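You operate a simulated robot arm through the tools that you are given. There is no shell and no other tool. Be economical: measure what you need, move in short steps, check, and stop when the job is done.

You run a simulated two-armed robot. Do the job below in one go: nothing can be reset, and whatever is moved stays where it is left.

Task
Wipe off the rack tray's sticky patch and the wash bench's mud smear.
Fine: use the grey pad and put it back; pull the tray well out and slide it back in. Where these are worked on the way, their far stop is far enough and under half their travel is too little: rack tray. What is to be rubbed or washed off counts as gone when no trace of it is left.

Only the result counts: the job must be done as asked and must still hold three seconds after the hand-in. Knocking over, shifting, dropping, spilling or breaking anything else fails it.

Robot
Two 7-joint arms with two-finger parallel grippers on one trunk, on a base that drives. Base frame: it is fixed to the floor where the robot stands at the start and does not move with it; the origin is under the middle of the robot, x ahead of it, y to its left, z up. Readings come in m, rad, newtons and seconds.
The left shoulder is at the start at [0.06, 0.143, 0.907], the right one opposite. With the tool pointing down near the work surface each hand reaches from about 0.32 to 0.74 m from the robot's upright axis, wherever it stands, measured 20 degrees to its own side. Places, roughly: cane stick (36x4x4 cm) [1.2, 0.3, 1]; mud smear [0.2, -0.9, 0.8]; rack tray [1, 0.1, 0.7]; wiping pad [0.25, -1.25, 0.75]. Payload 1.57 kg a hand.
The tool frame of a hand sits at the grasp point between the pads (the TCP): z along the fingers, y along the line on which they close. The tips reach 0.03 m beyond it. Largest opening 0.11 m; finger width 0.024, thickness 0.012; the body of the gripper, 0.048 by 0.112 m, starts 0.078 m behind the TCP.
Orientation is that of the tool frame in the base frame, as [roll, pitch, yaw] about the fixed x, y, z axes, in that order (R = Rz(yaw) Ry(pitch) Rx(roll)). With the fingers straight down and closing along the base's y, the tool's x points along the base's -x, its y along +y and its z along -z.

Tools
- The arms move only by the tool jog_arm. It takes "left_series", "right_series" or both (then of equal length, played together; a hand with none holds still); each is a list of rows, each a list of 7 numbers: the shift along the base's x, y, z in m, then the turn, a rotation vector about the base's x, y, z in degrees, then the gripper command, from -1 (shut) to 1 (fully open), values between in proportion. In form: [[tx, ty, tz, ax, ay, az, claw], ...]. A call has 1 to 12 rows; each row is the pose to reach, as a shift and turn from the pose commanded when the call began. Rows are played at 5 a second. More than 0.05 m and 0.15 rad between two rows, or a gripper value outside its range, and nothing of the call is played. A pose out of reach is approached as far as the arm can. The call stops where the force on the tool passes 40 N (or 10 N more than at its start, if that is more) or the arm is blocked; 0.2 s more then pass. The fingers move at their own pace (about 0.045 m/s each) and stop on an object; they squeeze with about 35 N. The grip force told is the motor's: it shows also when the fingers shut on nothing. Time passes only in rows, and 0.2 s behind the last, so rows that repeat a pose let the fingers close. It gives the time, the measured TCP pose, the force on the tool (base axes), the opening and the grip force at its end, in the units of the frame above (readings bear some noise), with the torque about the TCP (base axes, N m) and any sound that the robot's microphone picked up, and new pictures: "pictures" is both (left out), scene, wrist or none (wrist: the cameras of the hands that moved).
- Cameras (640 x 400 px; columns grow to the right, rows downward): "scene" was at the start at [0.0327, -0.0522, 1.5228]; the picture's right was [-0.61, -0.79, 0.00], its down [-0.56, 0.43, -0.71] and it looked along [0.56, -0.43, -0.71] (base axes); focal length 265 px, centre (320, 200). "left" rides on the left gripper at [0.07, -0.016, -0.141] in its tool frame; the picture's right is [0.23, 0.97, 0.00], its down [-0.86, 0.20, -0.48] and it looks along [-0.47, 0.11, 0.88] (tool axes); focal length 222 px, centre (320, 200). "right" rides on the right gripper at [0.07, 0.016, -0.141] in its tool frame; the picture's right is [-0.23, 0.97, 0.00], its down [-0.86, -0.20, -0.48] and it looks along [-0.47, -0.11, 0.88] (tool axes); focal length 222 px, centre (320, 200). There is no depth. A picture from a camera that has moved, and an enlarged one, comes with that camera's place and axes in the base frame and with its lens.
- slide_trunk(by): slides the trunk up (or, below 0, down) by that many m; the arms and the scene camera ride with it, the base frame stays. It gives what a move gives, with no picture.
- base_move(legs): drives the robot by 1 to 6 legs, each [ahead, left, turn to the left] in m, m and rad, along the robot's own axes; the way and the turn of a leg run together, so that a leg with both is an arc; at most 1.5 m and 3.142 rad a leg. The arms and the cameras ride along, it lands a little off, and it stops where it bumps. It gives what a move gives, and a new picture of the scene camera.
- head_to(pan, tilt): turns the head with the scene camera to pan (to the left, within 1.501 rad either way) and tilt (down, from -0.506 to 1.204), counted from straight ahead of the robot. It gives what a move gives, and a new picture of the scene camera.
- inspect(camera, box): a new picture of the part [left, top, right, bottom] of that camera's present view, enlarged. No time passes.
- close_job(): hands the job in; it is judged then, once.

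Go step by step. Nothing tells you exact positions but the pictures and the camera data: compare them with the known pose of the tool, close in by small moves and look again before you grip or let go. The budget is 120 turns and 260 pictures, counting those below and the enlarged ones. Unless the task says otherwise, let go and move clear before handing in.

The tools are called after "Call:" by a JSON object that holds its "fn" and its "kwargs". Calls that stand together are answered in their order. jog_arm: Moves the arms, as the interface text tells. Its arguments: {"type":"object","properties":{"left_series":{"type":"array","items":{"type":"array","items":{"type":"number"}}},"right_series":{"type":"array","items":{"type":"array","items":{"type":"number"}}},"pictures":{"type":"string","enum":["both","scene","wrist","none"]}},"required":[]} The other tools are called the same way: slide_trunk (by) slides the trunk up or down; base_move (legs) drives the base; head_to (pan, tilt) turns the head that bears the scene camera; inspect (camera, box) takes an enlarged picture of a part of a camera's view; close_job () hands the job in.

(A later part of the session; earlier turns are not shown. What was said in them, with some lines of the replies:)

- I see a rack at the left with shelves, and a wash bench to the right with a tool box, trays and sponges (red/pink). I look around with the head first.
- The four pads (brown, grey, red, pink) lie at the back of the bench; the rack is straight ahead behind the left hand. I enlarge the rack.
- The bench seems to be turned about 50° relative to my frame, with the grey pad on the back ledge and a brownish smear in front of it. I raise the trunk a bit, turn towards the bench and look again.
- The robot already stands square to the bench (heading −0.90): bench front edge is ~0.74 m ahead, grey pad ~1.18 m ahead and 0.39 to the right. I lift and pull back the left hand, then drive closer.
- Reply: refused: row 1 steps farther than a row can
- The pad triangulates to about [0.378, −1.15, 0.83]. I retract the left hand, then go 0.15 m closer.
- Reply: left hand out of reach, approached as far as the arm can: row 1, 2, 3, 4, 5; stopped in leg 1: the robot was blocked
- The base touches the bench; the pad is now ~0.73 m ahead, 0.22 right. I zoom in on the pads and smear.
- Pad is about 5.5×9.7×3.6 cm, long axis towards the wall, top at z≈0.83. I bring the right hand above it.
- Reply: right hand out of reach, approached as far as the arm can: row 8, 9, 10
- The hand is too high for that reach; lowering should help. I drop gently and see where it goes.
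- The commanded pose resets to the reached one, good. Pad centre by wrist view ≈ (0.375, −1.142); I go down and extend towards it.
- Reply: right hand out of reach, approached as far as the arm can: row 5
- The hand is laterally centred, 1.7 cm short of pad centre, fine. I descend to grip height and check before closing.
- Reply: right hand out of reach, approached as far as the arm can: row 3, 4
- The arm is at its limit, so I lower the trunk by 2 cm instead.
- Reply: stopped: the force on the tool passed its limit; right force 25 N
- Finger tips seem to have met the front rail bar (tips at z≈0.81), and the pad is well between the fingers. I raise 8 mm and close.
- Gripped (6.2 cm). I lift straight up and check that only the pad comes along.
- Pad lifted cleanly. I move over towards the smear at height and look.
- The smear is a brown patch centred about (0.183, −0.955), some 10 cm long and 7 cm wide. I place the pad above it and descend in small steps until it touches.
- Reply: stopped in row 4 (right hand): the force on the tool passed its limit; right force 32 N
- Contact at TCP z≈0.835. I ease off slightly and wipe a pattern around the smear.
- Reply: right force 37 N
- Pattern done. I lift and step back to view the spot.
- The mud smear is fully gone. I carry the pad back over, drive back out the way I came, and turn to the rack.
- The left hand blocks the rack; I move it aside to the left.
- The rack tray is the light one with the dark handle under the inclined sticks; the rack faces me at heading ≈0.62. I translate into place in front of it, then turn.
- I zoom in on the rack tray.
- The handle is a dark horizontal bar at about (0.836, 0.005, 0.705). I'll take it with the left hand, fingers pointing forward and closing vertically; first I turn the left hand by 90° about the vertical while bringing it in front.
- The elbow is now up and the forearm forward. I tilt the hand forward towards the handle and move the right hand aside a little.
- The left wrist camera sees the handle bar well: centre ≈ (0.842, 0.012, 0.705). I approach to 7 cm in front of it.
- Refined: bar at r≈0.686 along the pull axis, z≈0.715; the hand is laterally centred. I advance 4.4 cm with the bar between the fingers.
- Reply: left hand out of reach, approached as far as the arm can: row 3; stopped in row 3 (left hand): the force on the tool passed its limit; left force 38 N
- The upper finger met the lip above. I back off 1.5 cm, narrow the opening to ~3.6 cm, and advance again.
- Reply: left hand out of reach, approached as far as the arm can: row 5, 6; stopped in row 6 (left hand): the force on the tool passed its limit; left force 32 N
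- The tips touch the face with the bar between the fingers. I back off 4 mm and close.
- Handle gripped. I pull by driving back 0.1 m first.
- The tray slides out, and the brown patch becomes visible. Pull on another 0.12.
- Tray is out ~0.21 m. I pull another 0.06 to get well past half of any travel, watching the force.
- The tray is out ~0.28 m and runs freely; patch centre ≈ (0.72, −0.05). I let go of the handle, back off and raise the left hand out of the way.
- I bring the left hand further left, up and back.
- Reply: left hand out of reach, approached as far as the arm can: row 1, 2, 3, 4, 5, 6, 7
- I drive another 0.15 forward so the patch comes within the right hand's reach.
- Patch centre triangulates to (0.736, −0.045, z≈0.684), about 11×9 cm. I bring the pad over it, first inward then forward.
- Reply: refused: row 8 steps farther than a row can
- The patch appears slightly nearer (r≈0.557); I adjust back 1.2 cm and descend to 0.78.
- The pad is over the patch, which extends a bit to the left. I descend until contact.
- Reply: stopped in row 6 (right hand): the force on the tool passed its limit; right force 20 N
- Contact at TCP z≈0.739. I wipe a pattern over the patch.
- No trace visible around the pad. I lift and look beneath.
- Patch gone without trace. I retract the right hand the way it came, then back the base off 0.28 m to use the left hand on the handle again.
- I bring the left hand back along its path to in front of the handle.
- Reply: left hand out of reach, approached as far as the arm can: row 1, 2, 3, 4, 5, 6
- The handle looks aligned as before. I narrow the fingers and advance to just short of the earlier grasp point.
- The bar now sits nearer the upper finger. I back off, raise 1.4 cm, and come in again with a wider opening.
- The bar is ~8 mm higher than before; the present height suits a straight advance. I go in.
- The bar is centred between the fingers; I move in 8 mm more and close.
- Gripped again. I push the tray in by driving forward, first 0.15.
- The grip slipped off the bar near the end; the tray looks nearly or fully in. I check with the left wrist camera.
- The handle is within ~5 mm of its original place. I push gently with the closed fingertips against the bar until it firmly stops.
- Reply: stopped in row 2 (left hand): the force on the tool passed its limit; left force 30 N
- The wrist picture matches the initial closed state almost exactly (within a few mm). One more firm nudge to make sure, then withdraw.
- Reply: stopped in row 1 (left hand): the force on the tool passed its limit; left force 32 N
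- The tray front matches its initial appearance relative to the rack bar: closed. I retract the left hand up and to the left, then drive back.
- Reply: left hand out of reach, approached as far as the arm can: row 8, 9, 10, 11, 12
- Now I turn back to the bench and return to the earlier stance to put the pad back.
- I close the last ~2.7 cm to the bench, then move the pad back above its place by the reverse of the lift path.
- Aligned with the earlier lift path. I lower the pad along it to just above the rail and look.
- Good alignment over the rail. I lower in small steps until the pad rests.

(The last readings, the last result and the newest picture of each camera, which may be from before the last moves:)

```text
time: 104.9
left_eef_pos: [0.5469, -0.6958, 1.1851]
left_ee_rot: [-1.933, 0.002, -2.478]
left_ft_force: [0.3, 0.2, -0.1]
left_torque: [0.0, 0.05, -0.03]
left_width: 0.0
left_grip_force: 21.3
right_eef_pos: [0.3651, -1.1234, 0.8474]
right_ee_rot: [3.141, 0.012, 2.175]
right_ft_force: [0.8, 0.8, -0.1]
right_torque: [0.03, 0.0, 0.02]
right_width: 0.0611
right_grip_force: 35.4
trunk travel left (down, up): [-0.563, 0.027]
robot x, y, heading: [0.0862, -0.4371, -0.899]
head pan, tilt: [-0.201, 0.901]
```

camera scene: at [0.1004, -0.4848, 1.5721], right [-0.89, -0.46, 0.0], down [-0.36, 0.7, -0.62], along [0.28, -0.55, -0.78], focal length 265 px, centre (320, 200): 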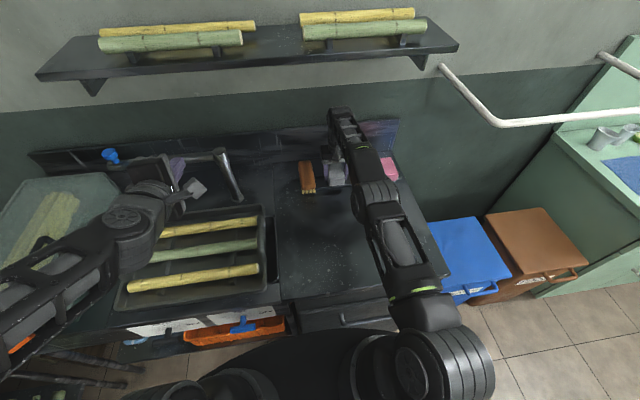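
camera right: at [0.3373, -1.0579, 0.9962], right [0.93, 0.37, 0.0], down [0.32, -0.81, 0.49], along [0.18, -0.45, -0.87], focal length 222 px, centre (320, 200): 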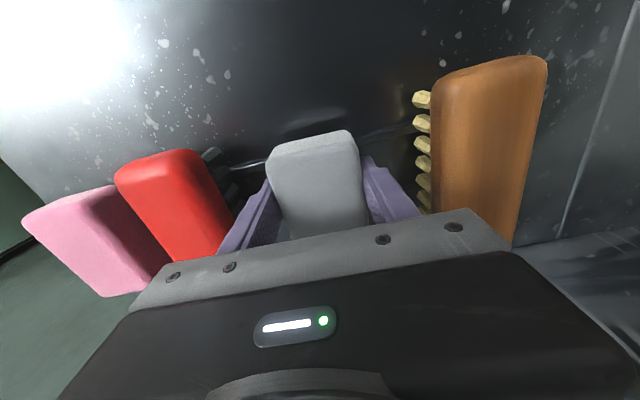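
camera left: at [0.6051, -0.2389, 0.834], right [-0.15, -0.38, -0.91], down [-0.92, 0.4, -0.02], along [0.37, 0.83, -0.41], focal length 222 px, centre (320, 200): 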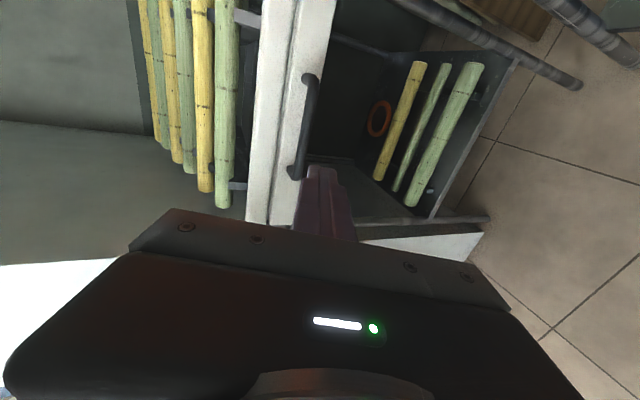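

Call:
{"fn": "jog_arm", "kwargs": {"right_series": [[0, 0, -0.002, 0, 0, 0, -1], [0, 0, -0.004, 0, 0, 0, -1], [0, 0, -0.005, 0, 0, 0, -1]], "pictures": "none"}}

Call:
{"fn": "inspect", "kwargs": {"camera": "scene", "box": [310, 150, 370, 200]}}

```text
time: 105.7
left_eef_pos: [0.5454, -0.6953, 1.1864]
left_ee_rot: [-1.931, 0.004, -2.48]
left_ft_force: [-0.7, -0.1, -0.4]
left_torque: [0.01, 0.0, 0.0]
left_width: 0.0001
left_grip_force: 21.5
right_eef_pos: [0.3658, -1.1222, 0.8454]
right_ee_rot: [3.141, 0.015, 2.173]
right_ft_force: [-1.5, -2.0, 11.3]
right_torque: [-0.57, -0.16, -0.11]
right_width: 0.0611
right_grip_force: 34.7
trunk travel left (down, up): [-0.563, 0.027]
robot x, y, heading: [0.084, -0.4375, -0.894]
head pan, tilt: [-0.201, 0.901]
```

```text
8.00 times, centred on (340, 175) of scene
camera zoom: at [0.0998, -0.4834, 1.5723], right [-0.89, -0.46, 0.0], down [-0.36, 0.7, -0.62], along [0.28, -0.55, -0.78], focal length 2119 px, centre (160, 400)
```

zoom: 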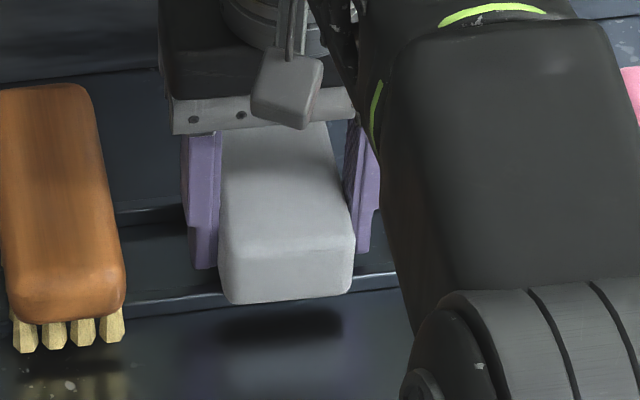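

The pad rests on the rail (11 N contact at the original height). I open to 8 cm and lift straight out.

Call:
{"fn": "jog_arm", "kwargs": {"right_series": [[0, 0, 0.001, 0, 0, 0, -0.1], [0, 0, 0.001, 0, 0, 0, 0.2], [0, 0, 0.001, 0, 0, 0, 0.42], [0, 0, 0.001, 0, 0, 0, 0.42], [-0.001, 0.002, 0.02, 0, 0, 0, 0.42], [-0.005, 0.007, 0.05, 0, 0, 0, 0.42], [-0.015, 0.02, 0.08, 0, 0, 0, 0.42], [-0.035, 0.048, 0.1, 0, 0, 0, 0.42]]}}

Call:
{"fn": "inspect", "kwargs": {"camera": "scene", "box": [290, 130, 410, 210]}}

```text
time: 107.5
left_eef_pos: [0.5453, -0.6956, 1.1877]
left_ee_rot: [-1.931, 0.005, -2.477]
left_ft_force: [0.3, 0.3, 0.6]
left_torque: [-0.01, -0.03, -0.03]
left_width: 0.0002
left_grip_force: 20.9
right_eef_pos: [0.3289, -1.0731, 0.9427]
right_ee_rot: [3.14, 0.01, 2.174]
right_ft_force: [0.1, 0.1, 0.4]
right_torque: [-0.02, 0.0, 0.02]
right_width: 0.078
right_grip_force: 0.1
trunk travel left (down, up): [-0.563, 0.027]
robot x, y, heading: [0.0822, -0.4328, -0.901]
head pan, tilt: [-0.201, 0.901]
camera scene: at [0.0996, -0.4832, 1.5721], right [-0.89, -0.46, 0.0], down [-0.36, 0.7, -0.62], along [0.28, -0.55, -0.78], focal length 265 px, centre (320, 200)
camera right: at [0.302, -1.0077, 1.0825], right [0.93, 0.37, 0.0], down [0.32, -0.81, 0.49], along [0.18, -0.45, -0.87], focal length 222 px, centre (320, 200)
```

scene: 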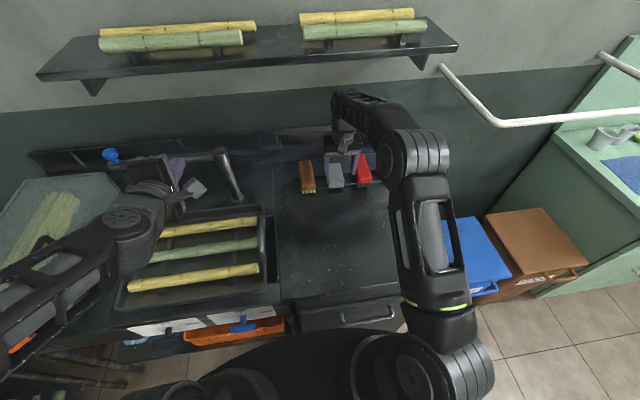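
right: 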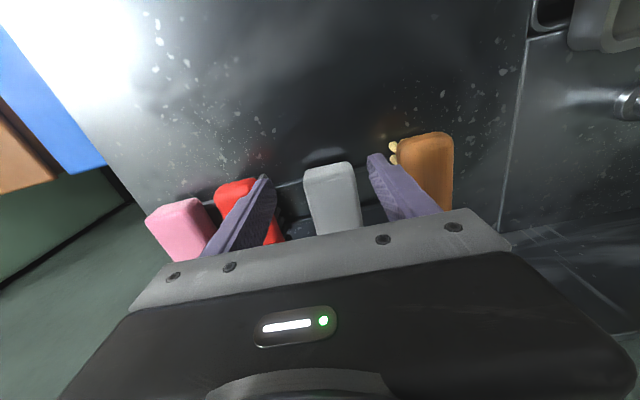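

```text
5.00 times, centred on (350, 170) of scene
camera zoom: at [0.0996, -0.4832, 1.5721], right [-0.89, -0.46, 0.0], down [-0.36, 0.7, -0.62], along [0.28, -0.55, -0.78], focal length 1324 px, centre (170, 350)
```

zoom: 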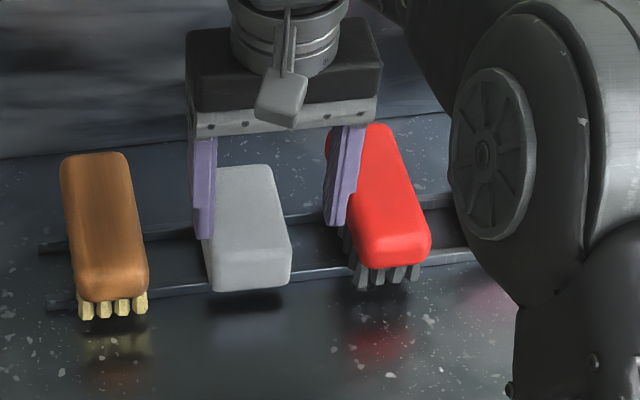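

The grey pad is back on its rail. I retract the right hand, back off, and take a last look at bench and rack.

Call:
{"fn": "jog_arm", "kwargs": {"right_series": [[-0.025, 0.03, 0.02, 0, 0, 0, 0.42], [-0.05, 0.06, 0.04, 0, 0, 0, 0.42], [-0.08, 0.085, 0.06, 0, 0, 0, 0.42], [-0.11, 0.11, 0.08, 0, 0, 0, 0.42], [-0.14, 0.135, 0.1, 0, 0, 0, 0.42], [-0.17, 0.16, 0.12, 0, 0, 0, 0.42]], "pictures": "none"}}

Call:
{"fn": "base_move", "kwargs": {"legs": [[-0.25, 0, 0]]}}

Call:
{"fn": "inspect", "kwargs": {"camera": "scene", "box": [270, 100, 430, 240]}}

Call:
{"fn": "head_to", "kwargs": {"pan": 1.3, "tilt": 0.7}}

```text
time: 108.9
left_eef_pos: [0.5445, -0.6965, 1.1858]
left_ee_rot: [-1.934, 0.004, -2.474]
left_ft_force: [0.1, 0.3, 0.4]
left_torque: [-0.01, 0.01, 0.01]
left_width: 0.0001
left_grip_force: 21.1
right_eef_pos: [0.1581, -0.9137, 1.0642]
right_ee_rot: [3.142, 0.009, 2.175]
right_ft_force: [-0.1, 0.3, -1.0]
right_torque: [0.0, 0.03, 0.0]
right_width: 0.078
right_grip_force: 0.2
trunk travel left (down, up): [-0.563, 0.027]
robot x, y, heading: [0.0836, -0.4368, -0.893]
head pan, tilt: [-0.201, 0.901]
```

```text
time: 110.7
left_eef_pos: [0.3869, -0.5005, 1.1861]
left_ee_rot: [-1.933, 0.005, -2.484]
left_ft_force: [0.0, 0.2, 0.3]
left_torque: [0.0, 0.0, 0.01]
left_width: 0.0
left_grip_force: 21.4
right_eef_pos: [-0.0005, -0.7159, 1.0637]
right_ee_rot: [3.139, 0.01, 2.169]
right_ft_force: [-0.7, -0.1, 0.2]
right_torque: [0.01, -0.02, -0.01]
right_width: 0.0781
right_grip_force: 0.1
trunk travel left (down, up): [-0.563, 0.027]
robot x, y, heading: [-0.072, -0.2435, -0.904]
head pan, tilt: [-0.201, 0.901]
camera scene: at [-0.0577, -0.2857, 1.5721], right [-0.89, -0.45, 0.0], down [-0.35, 0.7, -0.62], along [0.28, -0.56, -0.78], focal length 265 px, centre (320, 200)
```

scene: 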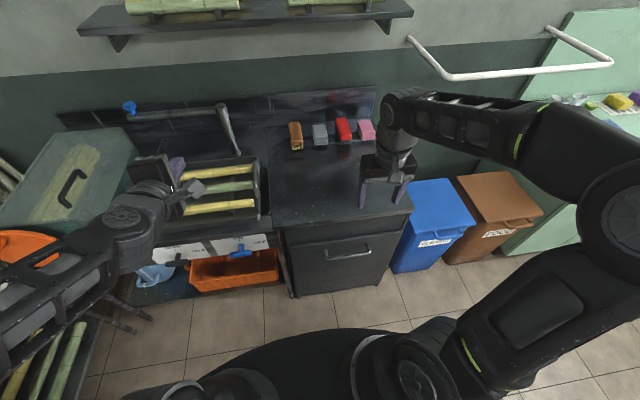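

```text
2.86 times, centred on (350, 170) of scene
camera zoom: at [-0.0577, -0.2857, 1.5721], right [-0.89, -0.45, 0.0], down [-0.35, 0.7, -0.62], along [0.28, -0.56, -0.78], focal length 757 px, centre (234, 286)
```

zoom: 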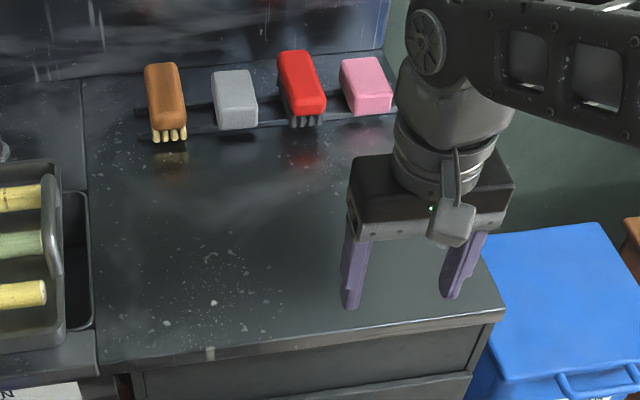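

```text
time: 112.3
left_eef_pos: [0.3871, -0.501, 1.1853]
left_ee_rot: [-1.933, 0.003, -2.482]
left_ft_force: [-0.5, -0.4, 0.6]
left_torque: [0.04, -0.02, -0.01]
left_width: 0.0002
left_grip_force: 21.3
right_eef_pos: [0.0009, -0.7181, 1.0636]
right_ee_rot: [3.139, 0.008, 2.169]
right_ft_force: [-0.8, 0.4, 0.4]
right_torque: [0.0, 0.0, -0.01]
right_width: 0.0779
right_grip_force: 0.0
trunk travel left (down, up): [-0.563, 0.027]
robot x, y, heading: [-0.0714, -0.2395, -0.905]
head pan, tilt: [1.3, 0.7]
camera scene: at [-0.0125, -0.1866, 1.5882], right [0.39, -0.92, 0.0], down [-0.59, -0.25, -0.76], along [0.71, 0.3, -0.64], focal length 265 px, centre (320, 200)
```

scene: 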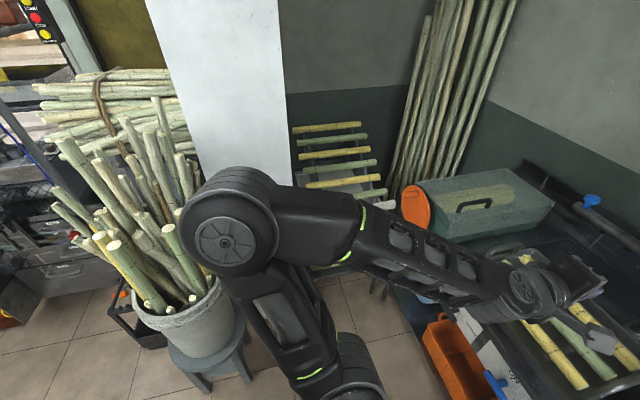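

The smear and patch are gone without trace, the tray is closed, and the pad is back on its rail with both hands clear. I hand in.

Call:
{"fn": "close_job", "kwargs": {}}

```text
The job is handed in.
```

I wiped off both the mud smear and the sticky patch. In the last close-up of each spot no trace was left.

- **Tray:** I pulled it out about 0.28 m; it ran freely and never reached its far stop. It is back in. My grip slipped off the handle near the end, so I pushed the tray home with closed fingertips until it stopped. In the pictures it matches its starting position to within about 6 mm.
- **Grey pad:** It is back on its rail, at the height and place I took it from.

Nothing else was knocked or shifted that I could see. I checked the tray up close before driving away; in the final view the left arm hid it.
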